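You operate a simulated robot arm through the tools that you are given. There is no shell and no other tool. Be economical: measure what you need, move in short steps, check, and stop when the job is done.

You are at the controls of a simulated robot arm. One attempt, no reset.

## Task
Swap the black tip on the rod in the holder for the yellow one.
Fine: black tip into the middle of the grey case, new tip screwed tight, lid closed. Set down upright: tip.

It is judged by the outcome, as a careful person would: the job done as asked, and still so three seconds after it is handed in. It fails if anything else is knocked over, pushed out of place, dropped, spilled or broken. Lids that push on must go on centred and level and be pressed home; caps that screw on are set level and turned clockwise until they are tight.

## Robot
A 6-joint arm with a two-finger parallel gripper, fixed in place. Base frame: the origin is at the foot of the arm, x ahead of it, y to its left, z up. Lengths are in m, angles in rad, forces in N, time in s.
With the tool pointing down near the work surface it reaches from about 0.16 to 0.78 m from the base axis. Its first joint turns from -2.897 to 2.897 rad. Payload 3.91 kg.
Tool frame: the origin (TCP) lies between the finger pads and is the grasp point; the fingertips stand 0.03 m ahead of it; z points along the fingers, y is the line along which they close. The gripper opens to 0.11 m. The fingers are 0.02 m wide and 0.01 m thick; the gripper's body (0.048 by 0.112 m) begins 0.055 m behind the TCP.
Orientation is told as [roll, pitch, yaw] about the base's x, y, z axes, in that order, counted from this pose: with the fingers straight down and closing along the base's y, the tool's x points along the base's -x, its y along +y and its z along -z.

## Interface
- The arm moves only by the tool jog_arm. Its argument "plan" is a list of rows, each an object of numbers (a shift or turn left out is 0, a gripper value left out holds the last): "tx", "ty", "tz": the shift along the tool's x, y, z in cm; "ax", "ay", "az": the turn, a rotation vector about the tool's x, y, z in rad; "claw": the finger opening in cm, from 0 to 11. In form: [{"tx": .., "ty": .., "tz": .., "ax": .., "ay": .., "az": .., "claw": ..}, ...]. A call has 1 to 8 rows; each row is the pose to reach, as a shift and turn from the pose commanded when the call began, along the tool's axes at that moment. Rows are played at 5 a second. More than 0.05 m and 0.15 rad between two rows, or a gripper value outside its range, and nothing of the call is played. Where a pose cannot be reached the arm comes as near as it can. A force on the tool above 80 N (or 10 N above the force at the start of the call, whichever is more), or a blocked arm, ends the call early, and 0.2 s more pass. Each finger travels about 0.108 m/s and halts on what it meets, pressing with about 27 N; the grip force reading is that of the motor and also rises with nothing between the fingers. The clock runs only during rows and for 0.2 s after the last one: add rows that repeat a pose to give the fingers time. The reply holds the time, the measured pose of the TCP, the force on the tool along the base axes, the opening and the grip force, in the units named above and with some noise, with the torque about the TCP (base axes, N m) and any sound that the robot's microphone picked up.
- Cameras (640 x 400 px; columns grow to the right, rows downward): "scene" is fixed at [0.0486, 0.4985, 1.5994]; the picture's right is [-0.20, -0.98, 0.00], its down [-0.95, 0.20, -0.24] and it looks along [0.23, -0.05, -0.97] (base axes); focal length 313 px, centre (320, 200). "wrist" rides on the gripper at [0.077, 0.007, -0.114] in the tool frame; the picture's right is [-0.09, 1.00, 0.00], its down [-0.80, -0.07, -0.59] and it looks along [-0.59, -0.05, 0.80] (tool axes); focal length 270 px, centre (320, 200). There is no depth. A picture from a camera that has moved, and an enlarged one, comes with that camera's place and axes in the base frame and with its lens.
- grab_frame(camera): a new picture of that camera. It takes no simulated time.
- move_column(by): slides the trunk up (or, below 0, down) by that many m; the arm rides with it, the base frame stays. It gives what a move gives, with no picture.
- inspect(camera, box): a new picture of the part [left, top, right, bottom] of that camera's present view, enlarged. It takes no simulated time.
- close_job(): hands the job in; it is judged then, once.

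Go step by step. Nothing tells you positions but the pictures and the camera data: compare them with the known pose of the tool, close in by small moves and look again before you grip or let go. The budget is 120 turns and 84 pictures, counting those below and the enlarged ones. Unless the task says otherwise, let go and move clear before handing in, and close with one line.

The tools are called after "Call:" as a command line: name --argument value ..., lists and objects as JSON in quotes. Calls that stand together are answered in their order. jog_arm: Moves the arm, as the interface text tells. Its arguments: {"type":"object","properties":{"plan":{"type":"array","items":{"type":"object","properties":{"tx":{"type":"number"},"ty":{"type":"number"},"tz":{"type":"number"},"ax":{"type":"number"},"ay":{"type":"number"},"az":{"type":"number"},"claw":{"type":"number"}}}}},"required":["plan"]} The other tools are called the same way: move_column (by) slides the trunk up or down; grab_frame (camera) takes a picture; inspect (camera, box) takes an enlarged picture of a part of a camera's view; close_job () hands the job in.

At the start:

```text
clock: 0.0
position: [0.1631, 0.403, 1.224]
tcp_rot: [0.0, -0.002, 0.0]
force: [0.9, -0.2, 0.0]
ft_torque: [0.0, 0.03, 0.02]
width: 0.11
gripper_force: 0.0
trunk travel left (down, up): [-0.475, 0.065]
```

scene: 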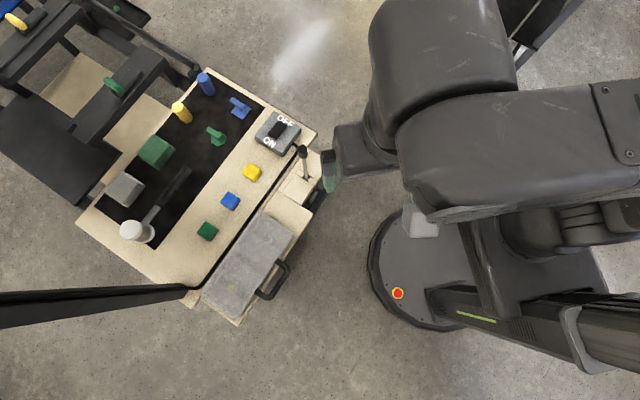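
wrist: 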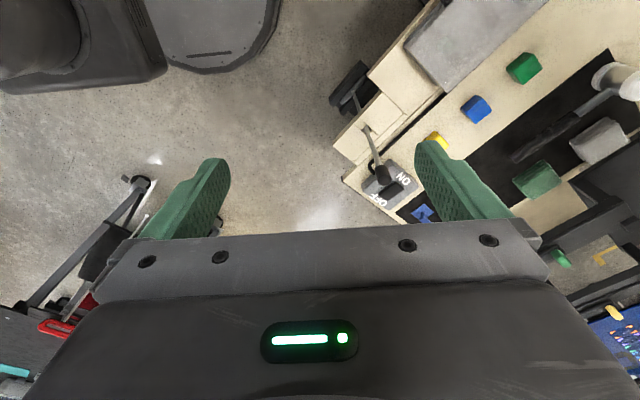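

I see a workbench to the arm's left with a rod in a holder, several coloured pieces and a grey case with a handle. I'll enlarge the view to identify them.

Call:
inspect --camera "scene" --box '[180, 100, 340, 200]'

Call:
inspect --camera "scene" --box '[80, 60, 340, 330]'

Call:
inspect --camera "wrist" --box '[320, 0, 640, 240]'

```text
4.00 times, centred on (260, 150) of scene
camera zoom: at [0.0486, 0.4985, 1.5994], right [-0.2, -0.98, 0.0], down [-0.95, 0.2, -0.24], along [0.23, -0.05, -0.97], focal length 1253 px, centre (560, 400)
```

zoom: 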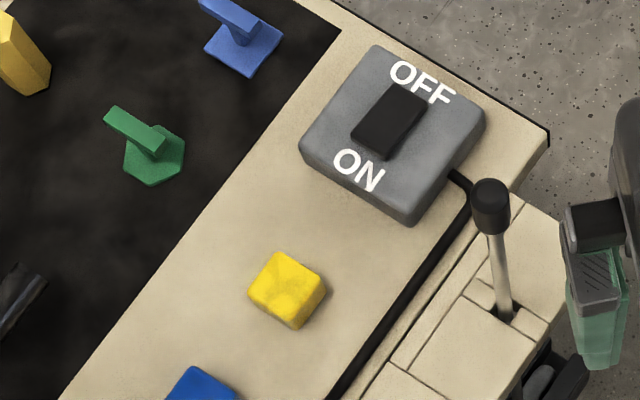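

```text
1.48 times, centred on (210, 195) of scene
camera zoom: at [0.0486, 0.4985, 1.5994], right [-0.2, -0.98, 0.0], down [-0.95, 0.2, -0.24], along [0.23, -0.05, -0.97], focal length 464 px, centre (483, 207)
```

zoom: 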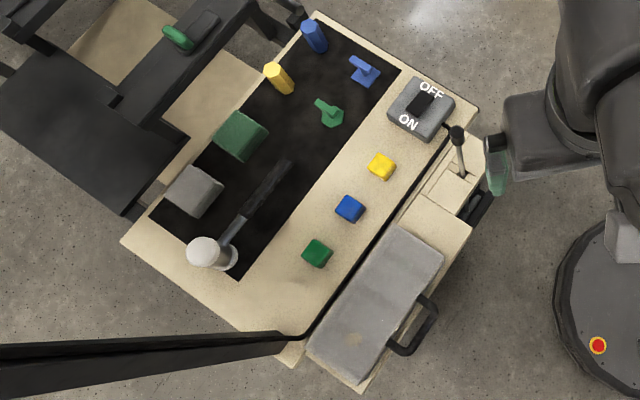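

```text
1.67 times, centred on (480, 120) of wrist
camera zoom: at [0.0846, 0.4093, 1.3396], right [0.09, 1.0, 0.0], down [0.8, -0.07, 0.59], along [0.59, -0.05, -0.8], focal length 450 px, centre (53, 333)
```

zoom: 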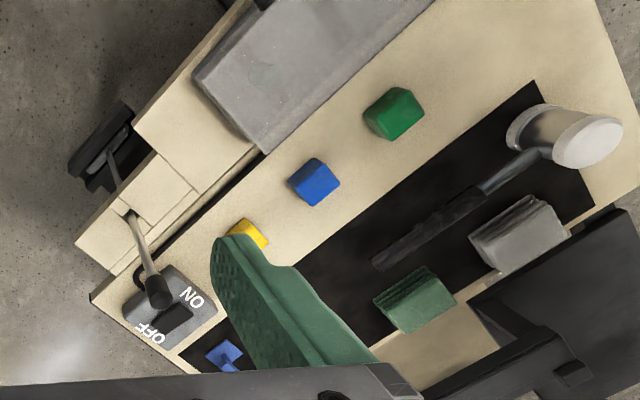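

The rod stands upright at about (0.288, 0.480) with its black tip near z = 1.01, and the table is at about z = 0.85. The table is turned about 0.69 rad. I'll turn the wrist to face it square and look closer.

Call:
jog_arm --plan '[{"az": -0.14}, {"az": -0.28}, {"az": -0.42}, {"az": -0.56}, {"az": -0.69}, {"az": -0.69}]'

Call:
grab_frame --camera "wrist"

```text
clock: 1.4
position: [0.1619, 0.4037, 1.2241]
tcp_rot: [0.0, -0.002, 0.691]
force: [-0.2, -0.4, 0.0]
ft_torque: [-0.04, 0.02, 0.0]
width: 0.1098
gripper_force: 0.0
trunk travel left (down, up): [-0.475, 0.065]
```

```text
78 pictures are left
camera wrist: at [0.098, 0.3586, 1.3398], right [-0.57, 0.82, 0.0], down [0.66, 0.46, 0.59], along [0.49, 0.34, -0.8], focal length 270 px, centre (320, 200)
```

wrist: 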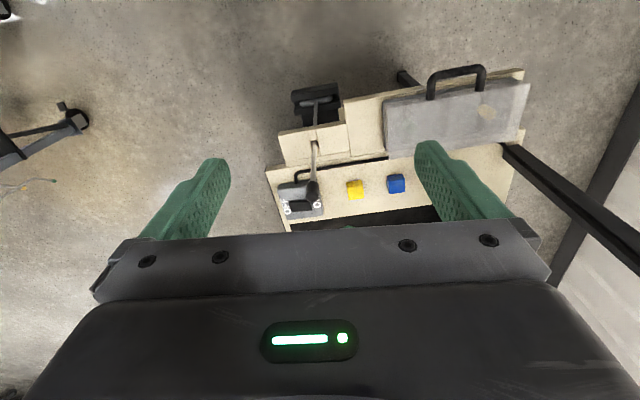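

The picture's lower half is blocked by the gripper, so I'll move forward over the bench, staying high, to see the case and tips better.

Call:
jog_arm --plan '[{"tx": -4, "ty": 2}, {"tx": -8, "ty": 4}, {"tx": -12, "ty": 6}, {"tx": -16, "ty": 8}, {"tx": -20, "ty": 10}, {"tx": -24, "ty": 12}, {"tx": -24, "ty": 12}]'

Call:
grab_frame --camera "wrist"

Call:
grab_frame --camera "scene"

```text
clock: 3.0
position: [0.2711, 0.6484, 1.2241]
tcp_rot: [-0.001, 0.001, 0.69]
force: [-0.4, 0.4, 0.3]
ft_torque: [0.01, -0.03, 0.02]
width: 0.11
gripper_force: 0.1
trunk travel left (down, up): [-0.475, 0.065]
```

```text
77 pictures are left
camera wrist: at [0.2062, 0.6039, 1.3399], right [-0.57, 0.82, 0.0], down [0.66, 0.46, 0.59], along [0.49, 0.34, -0.8], focal length 270 px, centre (320, 200)
```

wrist: 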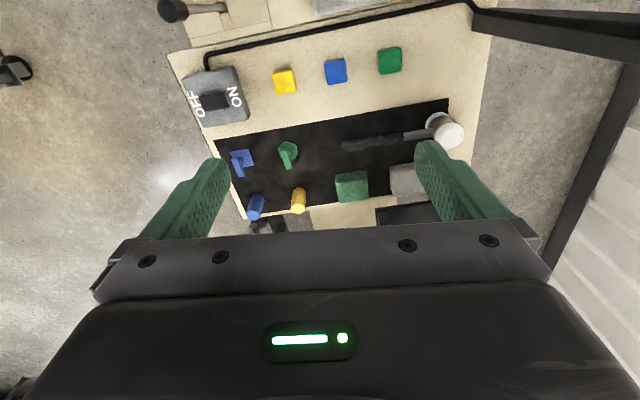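

```text
76 pictures are left
```

scene: 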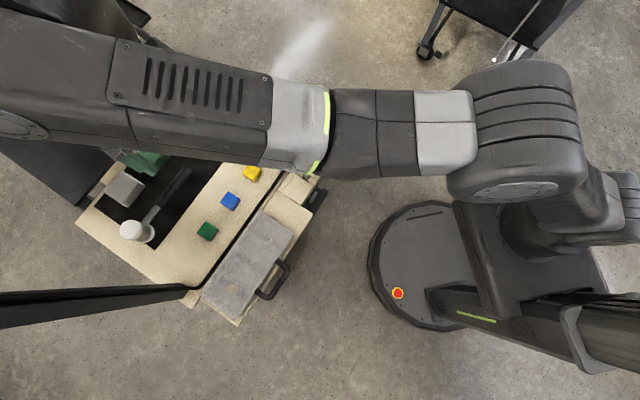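

Call:
inspect --camera "wrist" --box '[160, 0, 480, 220]'

Call:
inspect --camera "wrist" --box '[220, 120, 340, 220]'

```text
1.82 times, centred on (320, 110) of wrist
camera zoom: at [0.2062, 0.6039, 1.3399], right [-0.57, 0.82, 0.0], down [0.66, 0.46, 0.59], along [0.49, 0.34, -0.8], focal length 491 px, centre (320, 364)
```

zoom: 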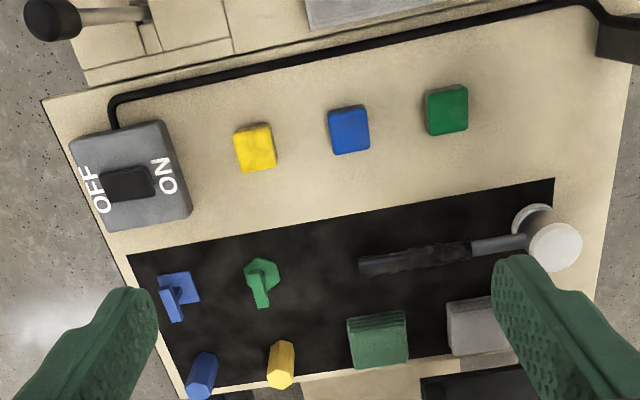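

```text
4.00 times, centred on (280, 170) of wrist
camera zoom: at [0.2062, 0.6039, 1.3399], right [-0.57, 0.82, 0.0], down [0.66, 0.46, 0.59], along [0.49, 0.34, -0.8], focal length 1081 px, centre (480, 320)
```

zoom: 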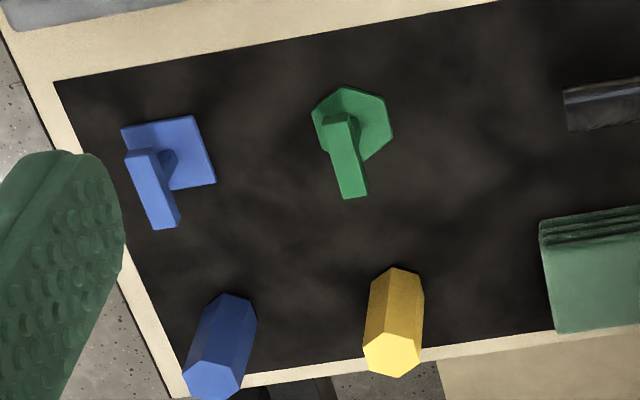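

Two yellow pieces: an upright hexagonal prism and a rounded block. I need closer views of the rod's tip, the big grey case with the handle and the small grey block, so I'll pull back and lower.

Call:
jog_arm --plan '[{"tx": 4}, {"tx": 8}, {"tx": 12}, {"tx": 16}, {"tx": 20}, {"tx": 20}]'

Call:
inspect --camera "wrist" --box '[120, 60, 440, 260]'

Call:
grab_frame --camera "wrist"

```text
clock: 4.4
position: [0.117, 0.5222, 1.2247]
tcp_rot: [0.0, -0.001, 0.689]
force: [0.6, -0.3, 0.2]
ft_torque: [0.02, -0.02, -0.01]
width: 0.1101
gripper_force: 0.1
trunk travel left (down, up): [-0.475, 0.065]
```

```text
2.00 times, centred on (280, 160) of wrist
camera zoom: at [0.0524, 0.4779, 1.34], right [-0.57, 0.82, 0.0], down [0.66, 0.46, 0.59], along [0.49, 0.34, -0.8], focal length 541 px, centre (400, 280)
```

zoom: 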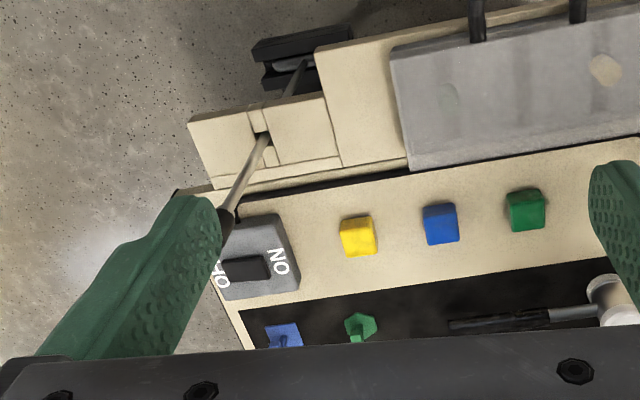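

```text
72 pictures are left
camera wrist: at [0.0524, 0.4779, 1.34], right [-0.57, 0.82, 0.0], down [0.66, 0.46, 0.59], along [0.49, 0.34, -0.8], focal length 270 px, centre (320, 200)
```

wrist: 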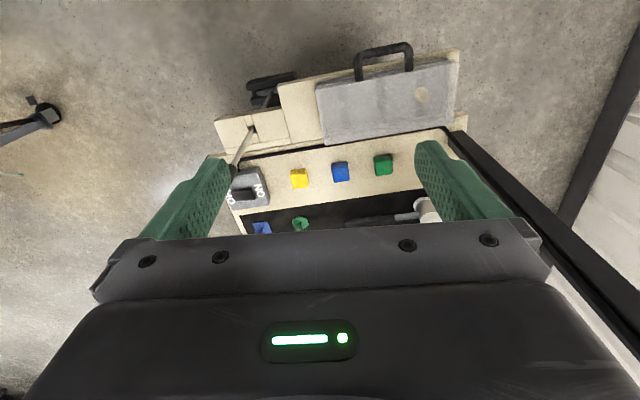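

The bench resembles a workbench with blocks, a hammer and a gear-like lever. Before deciding, I'll check the rest of the surroundings for other candidates.

Call:
inspect --camera "scene" --box '[0, 0, 200, 125]'

Call:
inspect --camera "scene" --box '[180, 140, 340, 330]'

Call:
inspect --camera "wrist" --box '[300, 30, 480, 150]'

Call:
inspect --camera "wrist" --box '[200, 60, 320, 160]'

```text
3.20 times, centred on (100, 62) of scene
camera zoom: at [0.0486, 0.4985, 1.5994], right [-0.2, -0.98, 0.0], down [-0.95, 0.2, -0.24], along [0.23, -0.05, -0.97], focal length 1002 px, centre (1024, 640)
```

zoom: 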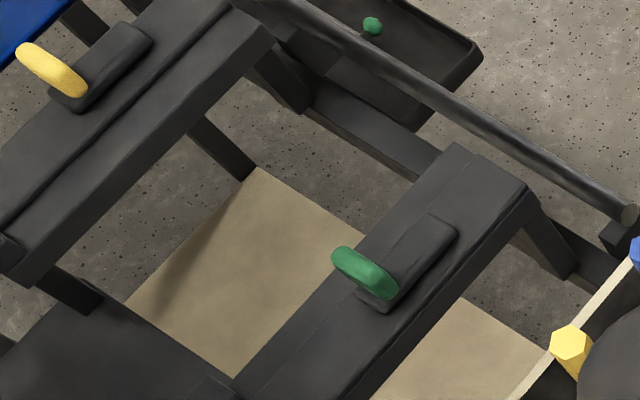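

```text
2.11 times, centred on (260, 235) of scene
camera zoom: at [0.0486, 0.4985, 1.5994], right [-0.2, -0.98, 0.0], down [-0.95, 0.2, -0.24], along [0.23, -0.05, -0.97], focal length 659 px, centre (446, 126)
```

zoom: 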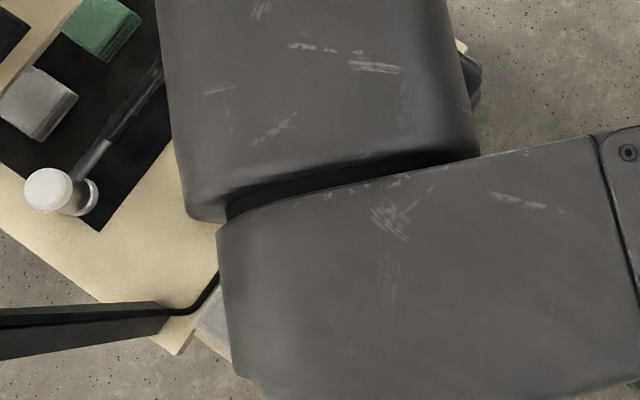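

```text
3.33 times, centred on (390, 90) of wrist
camera zoom: at [0.0524, 0.4779, 1.34], right [-0.57, 0.82, 0.0], down [0.66, 0.46, 0.59], along [0.49, 0.34, -0.8], focal length 901 px, centre (87, 567)
```

zoom: 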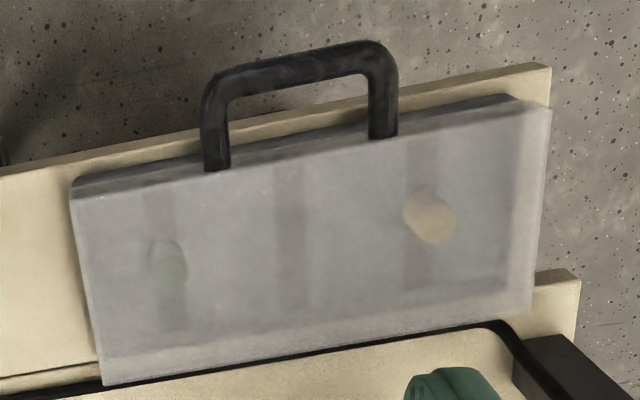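

```text
4.00 times, centred on (260, 110) of wrist
camera zoom: at [0.0524, 0.4779, 1.34], right [-0.57, 0.82, 0.0], down [0.66, 0.46, 0.59], along [0.49, 0.34, -0.8], focal length 1081 px, centre (560, 560)
```

zoom: 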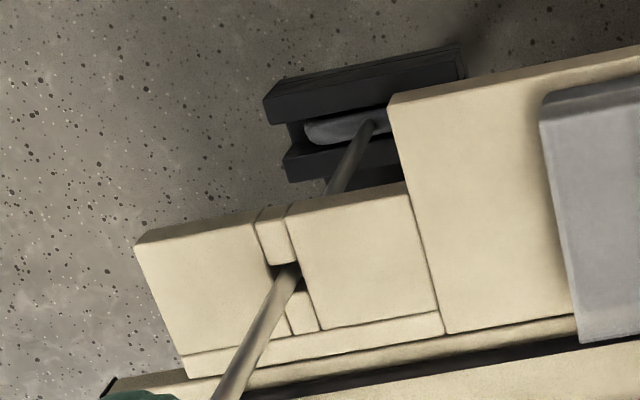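

The big grey case has a translucent lid. Inside I can see three compartments, with a greenish tip on the left, a pale yellow tip on the right and the middle one empty. So the yellow tip is in the case, and I'll move closer to study the lid and its hinge.

Call:
jog_arm --plan '[{"ty": 4}, {"tx": 0, "ty": 8}, {"tx": 0, "ty": 11}, {"tx": 0, "ty": 11}]'

Call:
move_column --by -0.1

Call:
grab_frame --camera "wrist"

```text
clock: 5.4
position: [0.0464, 0.6069, 1.2243]
tcp_rot: [-0.001, 0.0, 0.69]
force: [-0.3, 0.2, 0.2]
ft_torque: [0.02, 0.02, -0.03]
width: 0.11
gripper_force: 0.1
trunk travel left (down, up): [-0.475, 0.065]
```

```text
clock: 6.7
position: [0.046, 0.6078, 1.1246]
tcp_rot: [0.0, -0.001, 0.69]
force: [0.0, -0.1, 0.1]
ft_torque: [0.01, 0.02, 0.0]
width: 0.1101
gripper_force: 0.1
trunk travel left (down, up): [-0.375, 0.165]
```

```text
67 pictures are left
camera wrist: at [-0.0178, 0.5626, 1.2395], right [-0.57, 0.82, 0.0], down [0.66, 0.46, 0.59], along [0.49, 0.34, -0.8], focal length 270 px, centre (320, 200)
```

wrist: 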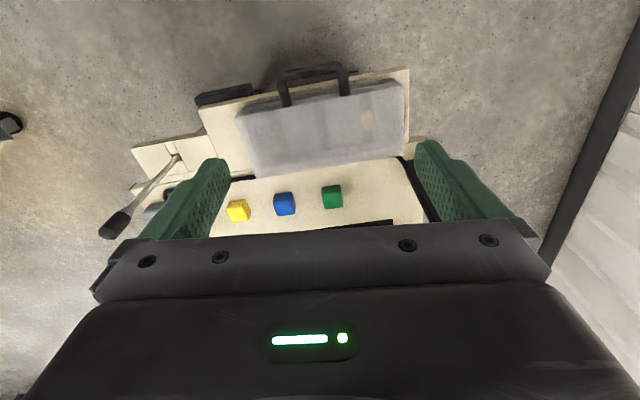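

Call:
inspect --camera "wrist" --box '[210, 50, 430, 190]'

Call:
inspect --camera "wrist" --box '[80, 120, 220, 250]'

```text
2.86 times, centred on (320, 120) of wrist
camera zoom: at [-0.0178, 0.5626, 1.2395], right [-0.57, 0.82, 0.0], down [0.66, 0.46, 0.59], along [0.49, 0.34, -0.8], focal length 772 px, centre (320, 429)
```

zoom: 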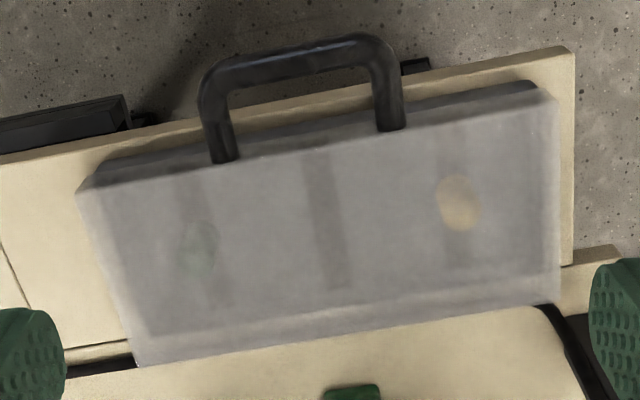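

```text
3.08 times, centred on (150, 185) of wrist
camera zoom: at [-0.0178, 0.5626, 1.2395], right [-0.57, 0.82, 0.0], down [0.66, 0.46, 0.59], along [0.49, 0.34, -0.8], focal length 832 px, centre (843, 246)
```

zoom: 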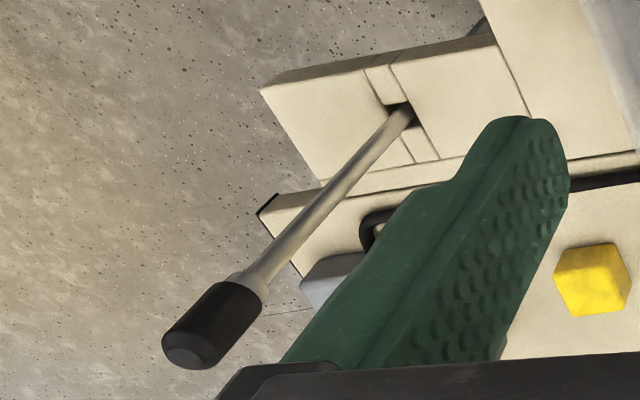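

The tip on the rod is a black cylinder, and the case is lidded with a handle on the robot side. I'll take a more sideways view of the case to learn its height, the lid seam and the handle's direction.

Call:
jog_arm --plan '[{"tx": 4, "ay": -0.12}, {"tx": 8, "ay": -0.24}, {"tx": 12, "ay": -0.36}, {"tx": 16, "ay": -0.48}, {"tx": 18, "ay": -0.6}, {"tx": 18, "ay": -0.6}]'

Call:
grab_frame --camera "wrist"

```text
clock: 8.1
position: [-0.0922, 0.4933, 1.1239]
tcp_rot: [-0.001, -0.603, 0.69]
force: [0.1, 0.3, -0.3]
ft_torque: [-0.05, -0.01, -0.02]
width: 0.1099
gripper_force: 0.0
trunk travel left (down, up): [-0.375, 0.165]
```

```text
64 pictures are left
camera wrist: at [-0.1965, 0.4157, 1.1764], right [-0.58, 0.81, 0.05], down [0.3, 0.15, 0.94], along [0.76, 0.56, -0.33], focal length 270 px, centre (320, 200)
```

wrist: 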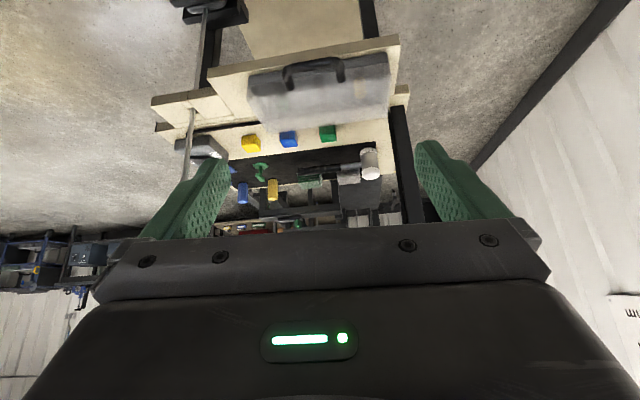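

Call:
inspect --camera "wrist" --box '[200, 30, 420, 170]'

Call:
inspect --camera "wrist" --box '[130, 0, 270, 210]'

```text
2.86 times, centred on (310, 100) of wrist
camera zoom: at [-0.1965, 0.4157, 1.1764], right [-0.58, 0.81, 0.05], down [0.3, 0.15, 0.94], along [0.76, 0.56, -0.33], focal length 772 px, centre (349, 486)
```

zoom: 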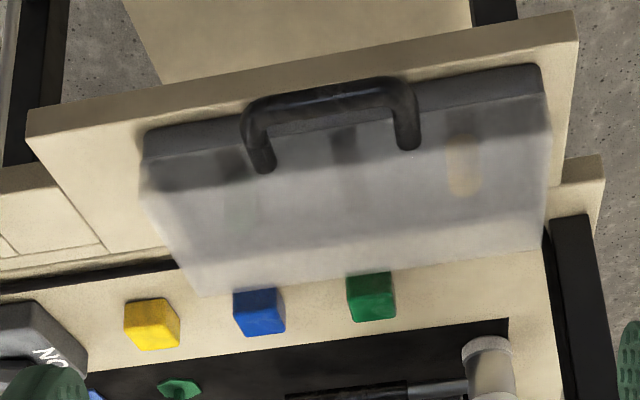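

```text
1.90 times, centred on (200, 105) of wrist
camera zoom: at [-0.1965, 0.4157, 1.1764], right [-0.58, 0.81, 0.05], down [0.3, 0.15, 0.94], along [0.76, 0.56, -0.33], focal length 515 px, centre (549, 381)
```

zoom: 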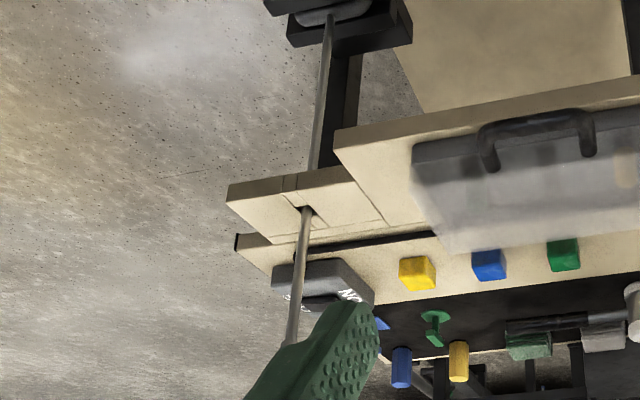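

The case is about 0.23 × 0.107 m, with its top at z ≈ 0.87 and yaw ≈ 0.81. The handle sticks out level from the lid's front edge, so the hinge must be at the back. I'll grip the left handle leg between pads whose normal runs parallel to the hinge axis and swing the lid up, after first returning to tool-down at yaw 0.81.

Call:
jog_arm --plan '[{"ay": 0.12}, {"ay": 0.24}, {"ay": 0.36}, {"ay": 0.48}, {"ay": 0.6}, {"ay": 0.6}]'

Call:
jog_arm --plan '[{"az": -0.12}, {"tx": -4, "az": -0.12}, {"tx": -8, "az": -0.12}, {"tx": -12, "az": -0.12}, {"tx": -12, "ty": -3, "az": -0.12}, {"tx": -12, "ty": -3, "az": -0.12, "claw": 5}]'

Call:
grab_frame --camera "wrist"

```text
clock: 9.5
position: [-0.0921, 0.4924, 1.1235]
tcp_rot: [0.001, 0.0, 0.692]
force: [0.3, 0.5, 0.3]
ft_torque: [0.03, -0.02, 0.0]
width: 0.1101
gripper_force: 0.0
trunk travel left (down, up): [-0.375, 0.165]
```

```text
clock: 10.9
position: [0.0203, 0.5461, 1.124]
tcp_rot: [0.0, 0.0, 0.81]
force: [-0.1, 0.0, 0.2]
ft_torque: [0.03, -0.02, -0.04]
width: 0.0499
gripper_force: 0.0
trunk travel left (down, up): [-0.375, 0.165]
```

```text
61 pictures are left
camera wrist: at [-0.0386, 0.4944, 1.2396], right [-0.66, 0.75, 0.0], down [0.6, 0.53, 0.59], along [0.45, 0.39, -0.8], focal length 270 px, centre (320, 200)
```

wrist: 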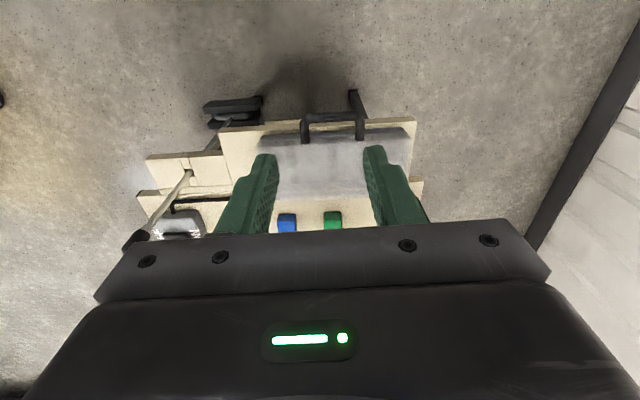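

Call:
jog_arm --plan '[{"tx": -3.6, "ty": -1.5}, {"tx": -7.2, "ty": -3.1}, {"tx": -7.2, "ty": -3.1}]'

Call:
move_column --by -0.18

Call:
grab_frame --camera "wrist"

```text
clock: 11.7
position: [0.0919, 0.5768, 1.1232]
tcp_rot: [0.001, 0.0, 0.809]
force: [0.6, -0.6, 0.3]
ft_torque: [0.01, 0.05, 0.0]
width: 0.0502
gripper_force: 0.0
trunk travel left (down, up): [-0.375, 0.165]
```

```text
clock: 13.7
position: [0.093, 0.5777, 0.9434]
tcp_rot: [0.0, 0.001, 0.809]
force: [-0.1, 0.2, 0.4]
ft_torque: [0.0, 0.04, 0.02]
width: 0.0503
gripper_force: 0.1
trunk travel left (down, up): [-0.195, 0.345]
```

```text
60 pictures are left
camera wrist: at [0.0333, 0.5249, 1.0599], right [-0.66, 0.75, 0.0], down [0.6, 0.53, 0.59], along [0.45, 0.39, -0.8], focal length 270 px, centre (320, 200)
```

wrist: 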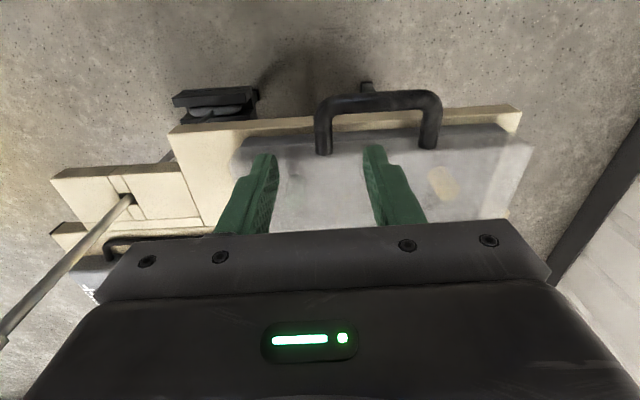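

The left leg lies exactly where computed, centred between the fingers. I'll descend onto it and close.

Call:
jog_arm --plan '[{"tz": 3}, {"tz": 5}, {"tz": 5.9}, {"tz": 5.9}]'

Call:
inspect --camera "wrist" --box '[200, 60, 480, 235]'

```text
clock: 14.7
position: [0.0935, 0.5773, 0.8839]
tcp_rot: [-0.001, 0.001, 0.81]
force: [8.8, 7.2, 3.7]
ft_torque: [0.26, -0.01, -0.31]
width: 0.0497
gripper_force: 0.0
trunk travel left (down, up): [-0.195, 0.345]
```

```text
2.29 times, centred on (340, 148) of wrist
camera zoom: at [0.0343, 0.5256, 1.0006], right [-0.66, 0.75, 0.0], down [0.6, 0.53, 0.59], along [0.45, 0.39, -0.8], focal length 618 px, centre (274, 320)
```

zoom: 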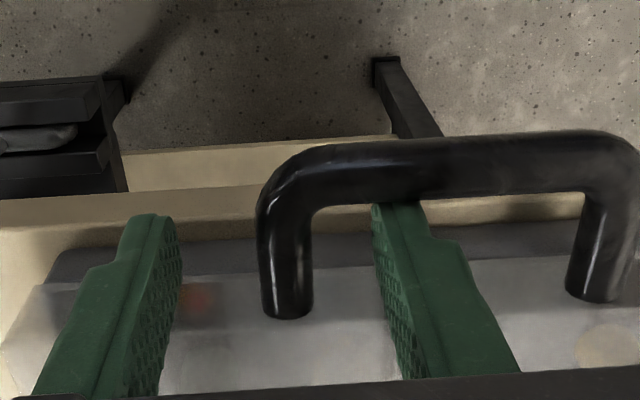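

One finger is touching the handle bar from inside (about 11 N), so I'll shift forward a few millimetres and then close on the leg.

Call:
jog_arm --plan '[{"tx": -0.5}, {"tx": -0.5}, {"tx": -0.5, "claw": 0}, {"tx": -0.5, "claw": 0}, {"tx": -0.5, "claw": 0}]'

Call:
inspect --camera "wrist" --box '[200, 60, 480, 235]'

```text
clock: 15.9
position: [0.0937, 0.5817, 0.8847]
tcp_rot: [0.0, 0.0, 0.813]
force: [-13.8, 11.4, -0.6]
ft_torque: [0.15, 0.41, -0.97]
width: 0.0147
gripper_force: 44.9
trunk travel left (down, up): [-0.195, 0.345]
```

```text
2.29 times, centred on (340, 148) of wrist
camera zoom: at [0.0341, 0.5297, 1.0006], right [-0.66, 0.75, 0.0], down [0.6, 0.53, 0.59], along [0.45, 0.39, -0.8], focal length 618 px, centre (274, 320)
```

zoom: 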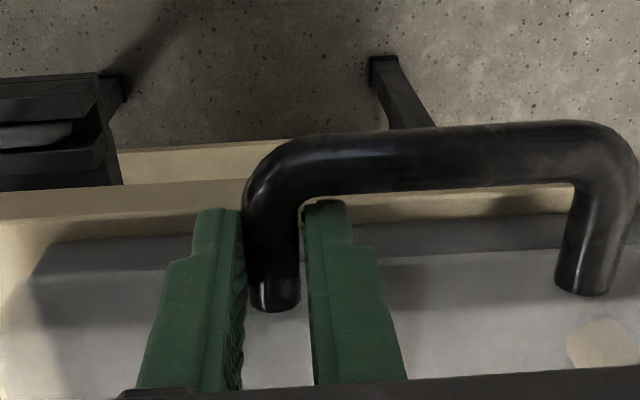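

The leg is gripped (14.7 mm). I'll relieve the sideways load a little and start lifting along the hinge arc.

Call:
jog_arm --plan '[{"ty": 0.2}, {"ty": 0.2, "tz": -0.6, "tx": -0.02}, {"ty": 0.2, "tz": -1.23, "tx": -0.06}, {"ty": 0.2, "tz": -1.84, "tx": -0.14}, {"ty": 0.2, "tz": -2.44, "tx": -0.25}]'

Call:
grab_frame --camera "wrist"

```text
clock: 17.1
position: [0.0955, 0.5853, 0.9085]
tcp_rot: [-0.002, 0.001, 0.811]
force: [-1.8, 8.6, -12.8]
ft_torque: [-0.75, 0.8, -0.87]
width: 0.0147
gripper_force: 45.8
trunk travel left (down, up): [-0.195, 0.345]
```

```text
57 pictures are left
camera wrist: at [0.0373, 0.5336, 1.0244], right [-0.66, 0.75, 0.0], down [0.6, 0.53, 0.59], along [0.45, 0.39, -0.8], focal length 270 px, centre (320, 200)
```

wrist: 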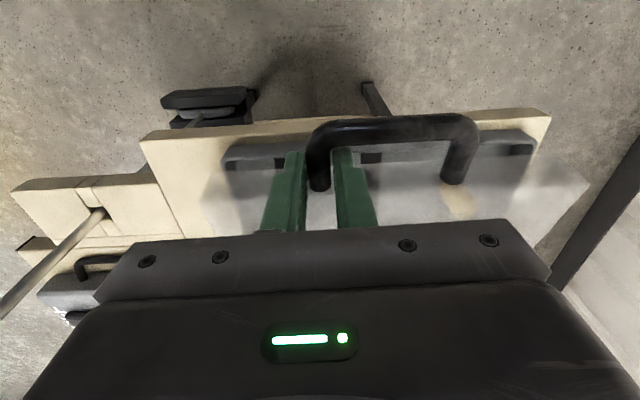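

The lid is rising while the case body stays put. I'll continue along the arc.

Call:
jog_arm --plan '[{"tz": -1.19, "tx": -0.3}, {"tz": -2.35, "tx": -0.73}, {"tz": -3.45, "tx": -1.26}, {"tz": -4.5, "tx": -1.9}, {"tz": -5.48, "tx": -2.65}]'

Call:
grab_frame --camera "wrist"

```text
clock: 18.3
position: [0.1152, 0.6053, 0.964]
tcp_rot: [-0.002, 0.003, 0.811]
force: [1.6, 4.2, -14.0]
ft_torque: [-0.38, 0.51, -0.1]
width: 0.0134
gripper_force: 45.0
trunk travel left (down, up): [-0.195, 0.345]
```

```text
56 pictures are left
camera wrist: at [0.0558, 0.5527, 1.0792], right [-0.66, 0.75, 0.0], down [0.6, 0.53, 0.59], along [0.45, 0.39, -0.81], focal length 270 px, centre (320, 200)
```

wrist: 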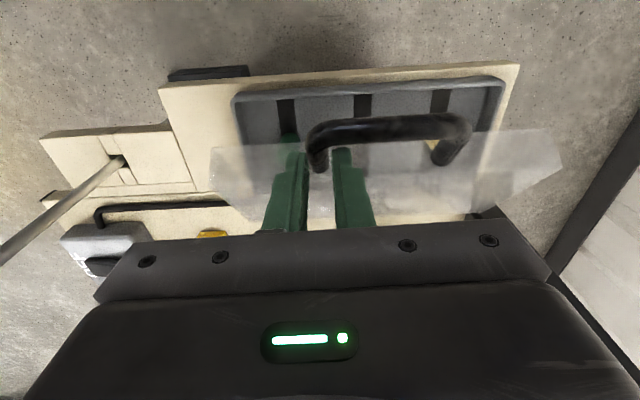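

Call:
jog_arm --plan '[{"tz": -0.9, "tx": -0.84}, {"tz": -1.71, "tx": -1.76}, {"tz": -2.43, "tx": -2.76}, {"tz": -3.04, "tx": -3.83}, {"tz": -3.54, "tx": -4.95}]'

Call:
grab_frame --camera "wrist"

```text
clock: 19.5
position: [0.1493, 0.6403, 1.0003]
tcp_rot: [0.0, 0.002, 0.811]
force: [-0.2, 0.4, -0.2]
ft_torque: [0.03, 0.02, -0.02]
width: 0.0001
gripper_force: 37.6
trunk travel left (down, up): [-0.195, 0.345]
```

```text
55 pictures are left
camera wrist: at [0.0895, 0.5871, 1.1158], right [-0.66, 0.75, 0.0], down [0.6, 0.53, 0.59], along [0.45, 0.39, -0.8], focal length 270 px, centre (320, 200)
```

wrist: 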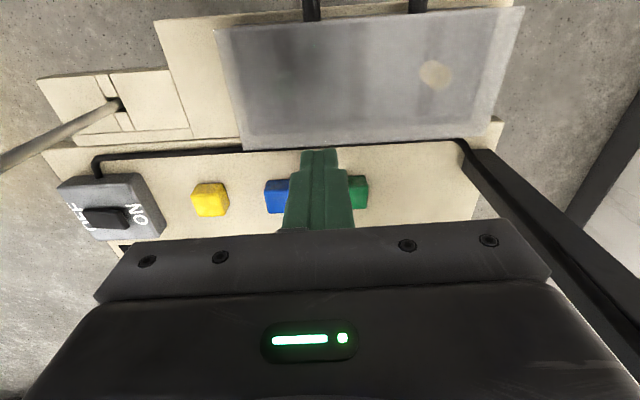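

The leg slipped out at the top of the swing and the lid dropped closed. The hinge sits lower than I assumed, so the real arc goes further forward and less upward. Before retrying with a corrected arc and a deeper grip, I'll go back over the leg and check that the tips inside still stand.

Call:
jog_arm --plan '[{"tx": 4, "claw": 5}, {"tx": 8.2}, {"tx": 8.2, "tz": 4}, {"tx": 8.2, "tz": 6}, {"tx": 8.2, "tz": 6}]'

Call:
inspect --camera "wrist" --box '[180, 60, 560, 240]'

```text
clock: 20.7
position: [0.0901, 0.5792, 0.9403]
tcp_rot: [0.0, 0.0, 0.81]
force: [-0.3, 0.8, -0.8]
ft_torque: [0.03, 0.0, -0.02]
width: 0.05
gripper_force: 0.1
trunk travel left (down, up): [-0.195, 0.345]
```

```text
1.68 times, centred on (370, 150) of wrist
camera zoom: at [0.0324, 0.5274, 1.0557], right [-0.66, 0.75, 0.0], down [0.6, 0.53, 0.59], along [0.45, 0.39, -0.8], focal length 455 px, centre (236, 284)
```

zoom: 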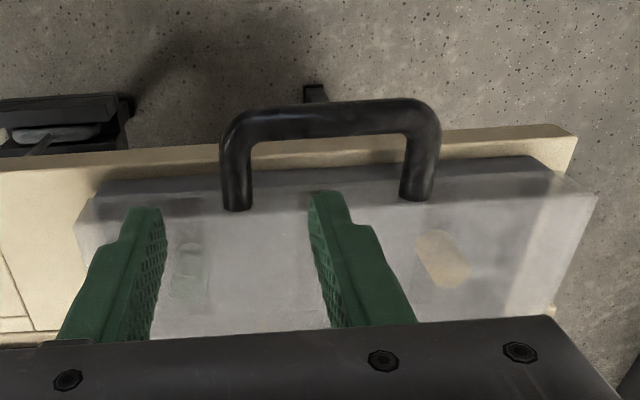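

Both tips inside still stand. I'll descend deeper than before and close on the leg.

Call:
jog_arm --plan '[{"tx": -0.35, "tz": 3}, {"tx": -0.35, "tz": 5}, {"tx": -0.35, "tz": 6.1}, {"tx": -0.35, "tz": 6.1, "claw": 0}, {"tx": -0.35, "tz": 6.1, "claw": 0}, {"tx": -0.35, "tz": 6.1, "claw": 0}]'

```text
clock: 22.1
position: [0.0926, 0.5812, 0.8787]
tcp_rot: [0.0, 0.0, 0.811]
force: [-1.5, 1.3, -1.5]
ft_torque: [-0.07, 0.1, -0.96]
width: 0.0145
gripper_force: 45.2
trunk travel left (down, up): [-0.195, 0.345]
```

Call:
jog_arm --plan '[{"tz": -0.87, "tx": -0.22, "ay": 0.026}, {"tz": -1.73, "tx": -0.5, "ay": 0.0525}, {"tz": -3.38, "tx": -1.25, "ay": 0.105}, {"tz": -4.9, "tx": -2.24, "ay": 0.1575}, {"tz": -4.9, "tx": -2.24, "ay": 0.1575}]'

Call:
grab_frame --camera "wrist"

```text
clock: 23.3
position: [0.1078, 0.5969, 0.9278]
tcp_rot: [-0.001, 0.157, 0.812]
force: [-7.3, -10.9, -5.3]
ft_torque: [-1.29, 0.77, -0.9]
width: 0.0145
gripper_force: 45.3
trunk travel left (down, up): [-0.195, 0.345]
```

```text
53 pictures are left
camera wrist: at [0.0624, 0.5588, 1.0542], right [-0.66, 0.75, -0.01], down [0.66, 0.59, 0.46], along [0.35, 0.3, -0.89], focal length 270 px, centre (320, 200)
```

wrist: 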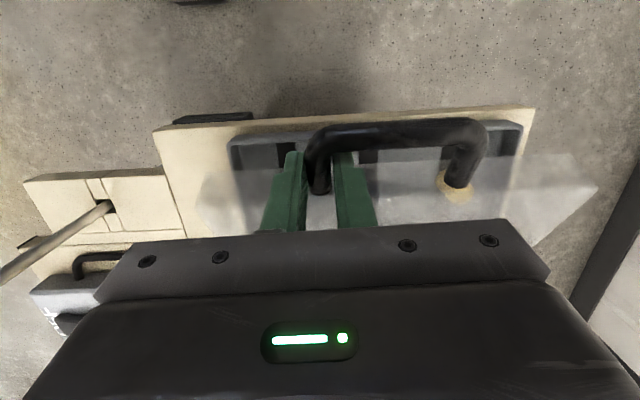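

The force shows I'm slightly too far forward, so the hinge is about 12 mm below the leg. I'll correct for that and continue.

Call:
jog_arm --plan '[{"tx": 0.35, "tz": -0.02}, {"tx": -0.52, "tz": -1.6, "ay": 0.0525}, {"tx": -1.61, "tz": -3.03, "ay": 0.105}, {"tx": -1.61, "tz": -3.03, "ay": 0.105}]'

Call:
grab_frame --camera "wrist"

```text
clock: 24.3
position: [0.116, 0.605, 0.9419]
tcp_rot: [0.006, 0.256, 0.814]
force: [-26.5, 30.3, 10.7]
ft_torque: [0.96, -0.85, -0.98]
width: 0.0148
gripper_force: 45.3
out of reach, approached as far as the arm can: row 3, 4
trunk travel left (down, up): [-0.195, 0.345]
```

```text
52 pictures are left
camera wrist: at [0.0793, 0.5748, 1.073], right [-0.66, 0.75, -0.02], down [0.69, 0.62, 0.37], along [0.29, 0.24, -0.93], focal length 270 px, centre (320, 200)
```

wrist: 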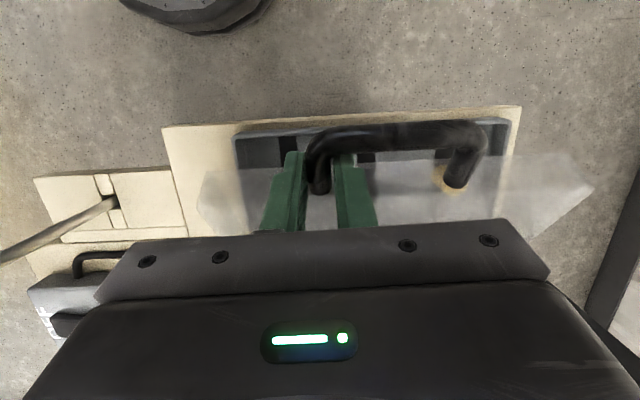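

The backward tilt is out of reach here, so I'll reduce the pitch and find out which pose the controller now counts as commanded.

Call:
jog_arm --plan '[{"ay": -0.08}, {"ay": -0.15}]'

```text
clock: 24.9
position: [0.1136, 0.603, 0.9409]
tcp_rot: [0.002, 0.115, 0.815]
force: [-48.2, 11.9, 2.9]
ft_torque: [-1.33, 1.6, -1.24]
width: 0.015
gripper_force: 45.0
trunk travel left (down, up): [-0.195, 0.345]
```

Call:
jog_arm --plan '[{"tx": 0.31, "ty": 0.3, "tz": -0.07}, {"tx": 0.18, "ty": 0.3, "tz": -0.18}, {"tx": -0.35, "ty": 0.3, "tz": -0.88}, {"tx": -0.9, "ty": 0.3, "tz": -1.57}, {"tx": -0.9, "ty": 0.3, "tz": -1.57}]'

```text
clock: 26.1
position: [0.1229, 0.612, 0.9573]
tcp_rot: [0.0, 0.11, 0.809]
force: [-27.2, 5.7, 5.8]
ft_torque: [-1.09, 0.74, -1.09]
width: 0.0147
gripper_force: 44.4
trunk travel left (down, up): [-0.195, 0.345]
```

Call:
jog_arm --plan '[{"tx": 0.24, "ty": 0.2, "tz": -0.17}, {"tx": -0.4, "ty": 0.2, "tz": -0.8}, {"tx": -1.03, "ty": 0.2, "tz": -1.41}, {"tx": -1.03, "ty": 0.2, "tz": -1.41}]'

Call:
grab_frame --camera "wrist"

```text
clock: 27.1
position: [0.1328, 0.6218, 0.9681]
tcp_rot: [-0.002, 0.11, 0.808]
force: [-10.2, 2.0, -6.5]
ft_torque: [-1.04, 0.36, -0.77]
width: 0.0143
gripper_force: 45.2
trunk travel left (down, up): [-0.195, 0.345]
```

```text
51 pictures are left
camera wrist: at [0.083, 0.5799, 1.092], right [-0.66, 0.75, -0.01], down [0.65, 0.58, 0.5], along [0.38, 0.32, -0.87], focal length 270 px, centre (320, 200)
```

wrist: 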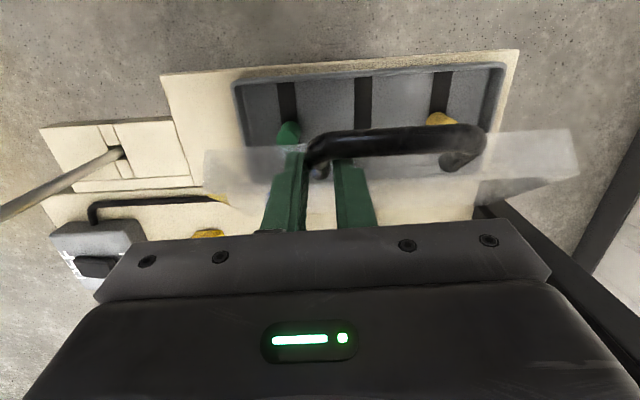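

The forces are low and both tips are visible standing in the open case. I'll continue the swing.

Call:
jog_arm --plan '[{"tx": -0.69, "ty": 0.1, "tz": -0.54}, {"tx": -1.38, "ty": 0.1, "tz": -1.08}, {"tx": -2.17, "ty": 0.1, "tz": -1.49}, {"tx": -2.95, "ty": 0.1, "tz": -1.9}, {"tx": -2.95, "ty": 0.1, "tz": -1.9}]'

Call:
grab_frame --camera "wrist"

```text
clock: 28.3
position: [0.1392, 0.6297, 0.9748]
tcp_rot: [0.01, 0.1, 0.817]
force: [-49.9, 14.6, 44.6]
ft_torque: [-0.36, 0.77, -0.67]
width: 0.0145
gripper_force: 44.8
out of reach, approached as far as the arm can: row 2, 3, 4, 5
trunk travel left (down, up): [-0.195, 0.345]
```

```text
50 pictures are left
camera wrist: at [0.0901, 0.5842, 1.0971], right [-0.67, 0.75, 0.0], down [0.64, 0.57, 0.51], along [0.38, 0.34, -0.86], focal length 270 px, centre (320, 200)
```

wrist: 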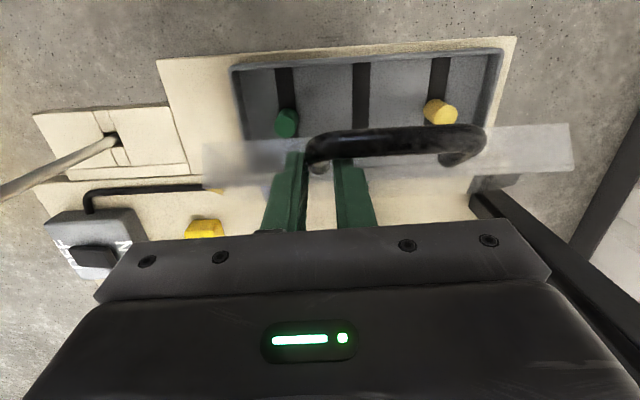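

Call:
jog_arm --plan '[{"tx": 0.26, "ty": 0.3, "tz": -0.28, "ay": -0.1}, {"tx": 0.39, "ty": 0.4, "tz": -0.31, "ay": -0.2}, {"tx": 0.39, "ty": 0.4, "tz": -0.31, "ay": -0.2}]'

```text
clock: 29.1
position: [0.1391, 0.627, 0.9743]
tcp_rot: [0.003, -0.093, 0.811]
force: [-36.8, -0.8, 34.1]
ft_torque: [-1.02, 1.09, -0.84]
width: 0.0144
gripper_force: 45.4
trunk travel left (down, up): [-0.195, 0.345]
```

Call:
jog_arm --plan '[{"tx": 0.1, "ty": 0.15, "tz": -0.4}, {"tx": 0.22, "ty": 0.25, "tz": -0.8}, {"tx": 0.22, "ty": 0.25, "tz": -0.8}]'

```text
clock: 29.9
position: [0.1409, 0.6296, 0.9764]
tcp_rot: [-0.007, -0.084, 0.809]
force: [-5.3, -1.5, -12.1]
ft_torque: [-1.16, 0.5, -0.5]
width: 0.0136
gripper_force: 44.6
trunk travel left (down, up): [-0.195, 0.345]
```

Call:
inspect --camera "wrist" --box '[200, 30, 520, 230]'

```text
2.00 times, centred on (360, 130) of wrist
camera zoom: at [0.0744, 0.5714, 1.0852], right [-0.66, 0.75, 0.0], down [0.57, 0.49, 0.66], along [0.5, 0.44, -0.75], focal length 541 px, centre (240, 340)
```

zoom: 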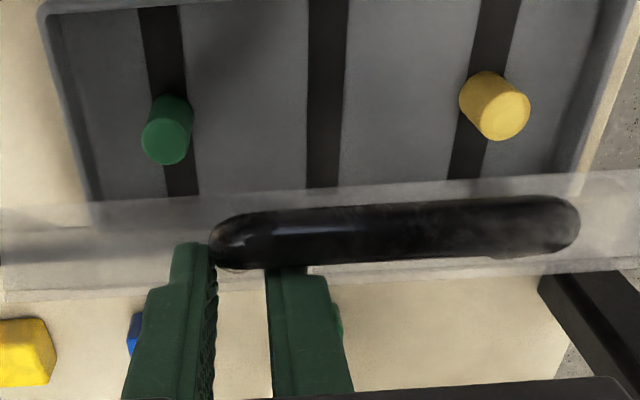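

Call:
jog_arm --plan '[{"tx": -0.85, "tz": -0.2}, {"tx": -1.7, "tz": -0.4}, {"tx": -2.6, "tz": -0.48}, {"tx": -3.46, "tz": -0.55}]'

Call:
inspect --camera "wrist" --box '[200, 30, 520, 230]'

```text
clock: 30.9
position: [0.1632, 0.6548, 0.9893]
tcp_rot: [0.002, -0.09, 0.81]
force: [0.9, 1.0, -0.4]
ft_torque: [-0.01, -0.05, 0.03]
width: 0.0
gripper_force: 37.5
trunk travel left (down, up): [-0.195, 0.345]
```

```text
2.00 times, centred on (360, 130) of wrist
camera zoom: at [0.0969, 0.5954, 1.0976], right [-0.66, 0.75, 0.01], down [0.57, 0.49, 0.66], along [0.49, 0.45, -0.75], focal length 541 px, centre (240, 340)
```

zoom: 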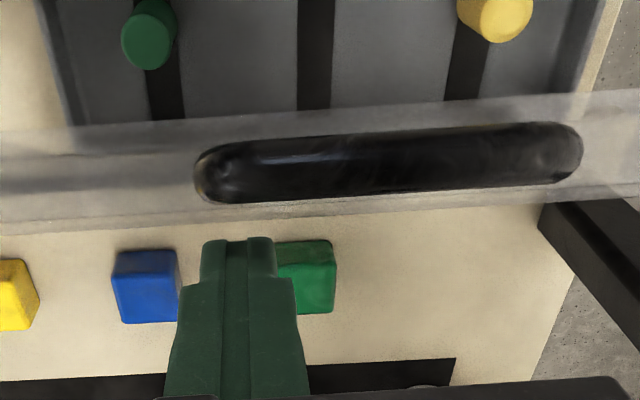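

The leg slipped off again, but the lid still appears upright. I'll step once and look to see whether it stays.

Call:
jog_arm --plan '[{"tz": -1}]'

Call:
grab_frame --camera "wrist"

```text
clock: 31.3
position: [0.1614, 0.6529, 0.9992]
tcp_rot: [0.0, -0.088, 0.81]
force: [0.6, -0.4, -0.4]
ft_torque: [0.0, 0.03, -0.01]
width: 0.0
gripper_force: 37.6
trunk travel left (down, up): [-0.195, 0.345]
```

```text
47 pictures are left
camera wrist: at [0.096, 0.5944, 1.1073], right [-0.66, 0.75, 0.01], down [0.57, 0.49, 0.66], along [0.49, 0.44, -0.75], focal length 270 px, centre (320, 200)
```

wrist: 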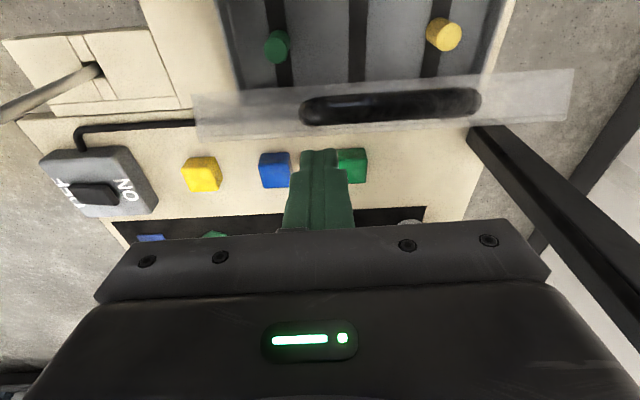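

Call:
inspect --camera "scene" --box '[140, 120, 340, 330]'

```text
1.90 times, centred on (240, 225) of scene
camera zoom: at [0.0486, 0.4985, 1.5994], right [-0.2, -0.98, 0.0], down [-0.95, 0.2, -0.24], along [0.23, -0.05, -0.97], focal length 596 px, centre (472, 152)
```

zoom: 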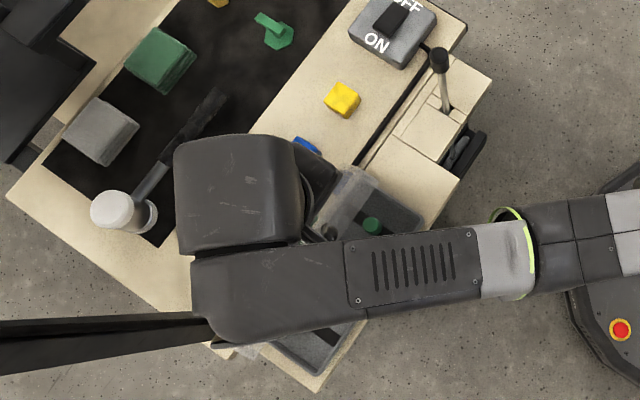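

The lid is holding by itself at roughly 70°, so the hinge has friction. I'll go over it to the near side with closed fingers and push it gently past vertical.

Call:
jog_arm --plan '[{"tz": -4}, {"tz": -7.5}, {"tz": -7.5, "tx": 4, "ty": 2}, {"tz": -7.5, "tx": 8, "ty": 4}, {"tz": -3.5, "tx": 8, "ty": 4}, {"tz": 0, "tx": 8, "ty": 4}, {"tz": 1, "tx": 8, "ty": 4}]'

Call:
grab_frame --camera "wrist"

```text
clock: 32.9
position: [0.0789, 0.6236, 0.9818]
tcp_rot: [-0.001, -0.088, 0.81]
force: [-0.2, 1.1, 0.8]
ft_torque: [-0.05, 0.0, 0.0]
width: 0.0002
gripper_force: 37.5
out of reach, approached as far as the arm can: row 1, 2, 3, 4
trunk travel left (down, up): [-0.195, 0.345]
```

```text
45 pictures are left
camera wrist: at [0.0129, 0.5648, 1.0901], right [-0.66, 0.75, 0.01], down [0.57, 0.49, 0.66], along [0.49, 0.44, -0.75], focal length 270 px, centre (320, 200)
```

wrist: 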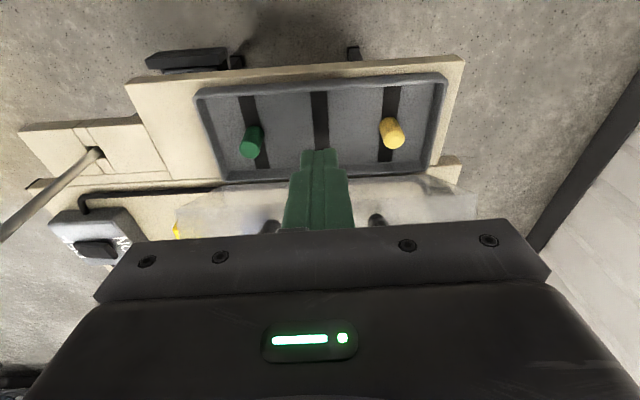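

Call:
jog_arm --plan '[{"tx": -1}, {"tx": -2}, {"tx": -3}, {"tx": -4}, {"tx": -5}]'

Call:
grab_frame --camera "wrist"

```text
clock: 34.1
position: [0.113, 0.6596, 0.986]
tcp_rot: [0.0, -0.086, 0.811]
force: [0.1, -0.2, 0.1]
ft_torque: [0.01, 0.0, 0.01]
width: 0.0002
gripper_force: 37.9
trunk travel left (down, up): [-0.195, 0.345]
```

```text
44 pictures are left
camera wrist: at [0.0473, 0.6003, 1.0948], right [-0.66, 0.75, 0.01], down [0.57, 0.49, 0.66], along [0.49, 0.44, -0.75], focal length 270 px, centre (320, 200)
```

wrist: 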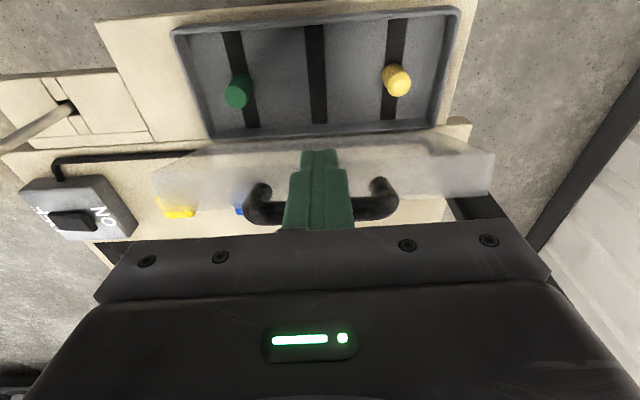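

Not touching yet; the lid is at about 75° just ahead of the fingers. I'll push it on until it is a little past vertical.

Call:
jog_arm --plan '[{"tx": -1}, {"tx": -2}, {"tx": -3}, {"tx": -4}]'

Call:
grab_frame --camera "wrist"

```text
clock: 35.1
position: [0.134, 0.6817, 0.9891]
tcp_rot: [0.0, -0.089, 0.81]
force: [-0.4, 1.7, 1.0]
ft_torque: [0.0, -0.01, -0.02]
width: 0.0
gripper_force: 37.9
out of reach, approached as far as the arm can: row 4
trunk travel left (down, up): [-0.195, 0.345]
```

```text
43 pictures are left
camera wrist: at [0.0687, 0.6223, 1.0974], right [-0.66, 0.75, 0.01], down [0.57, 0.49, 0.66], along [0.49, 0.44, -0.75], focal length 270 px, centre (320, 200)
```

wrist: 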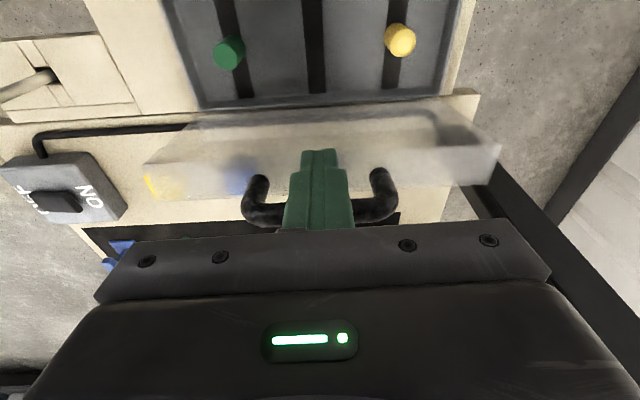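

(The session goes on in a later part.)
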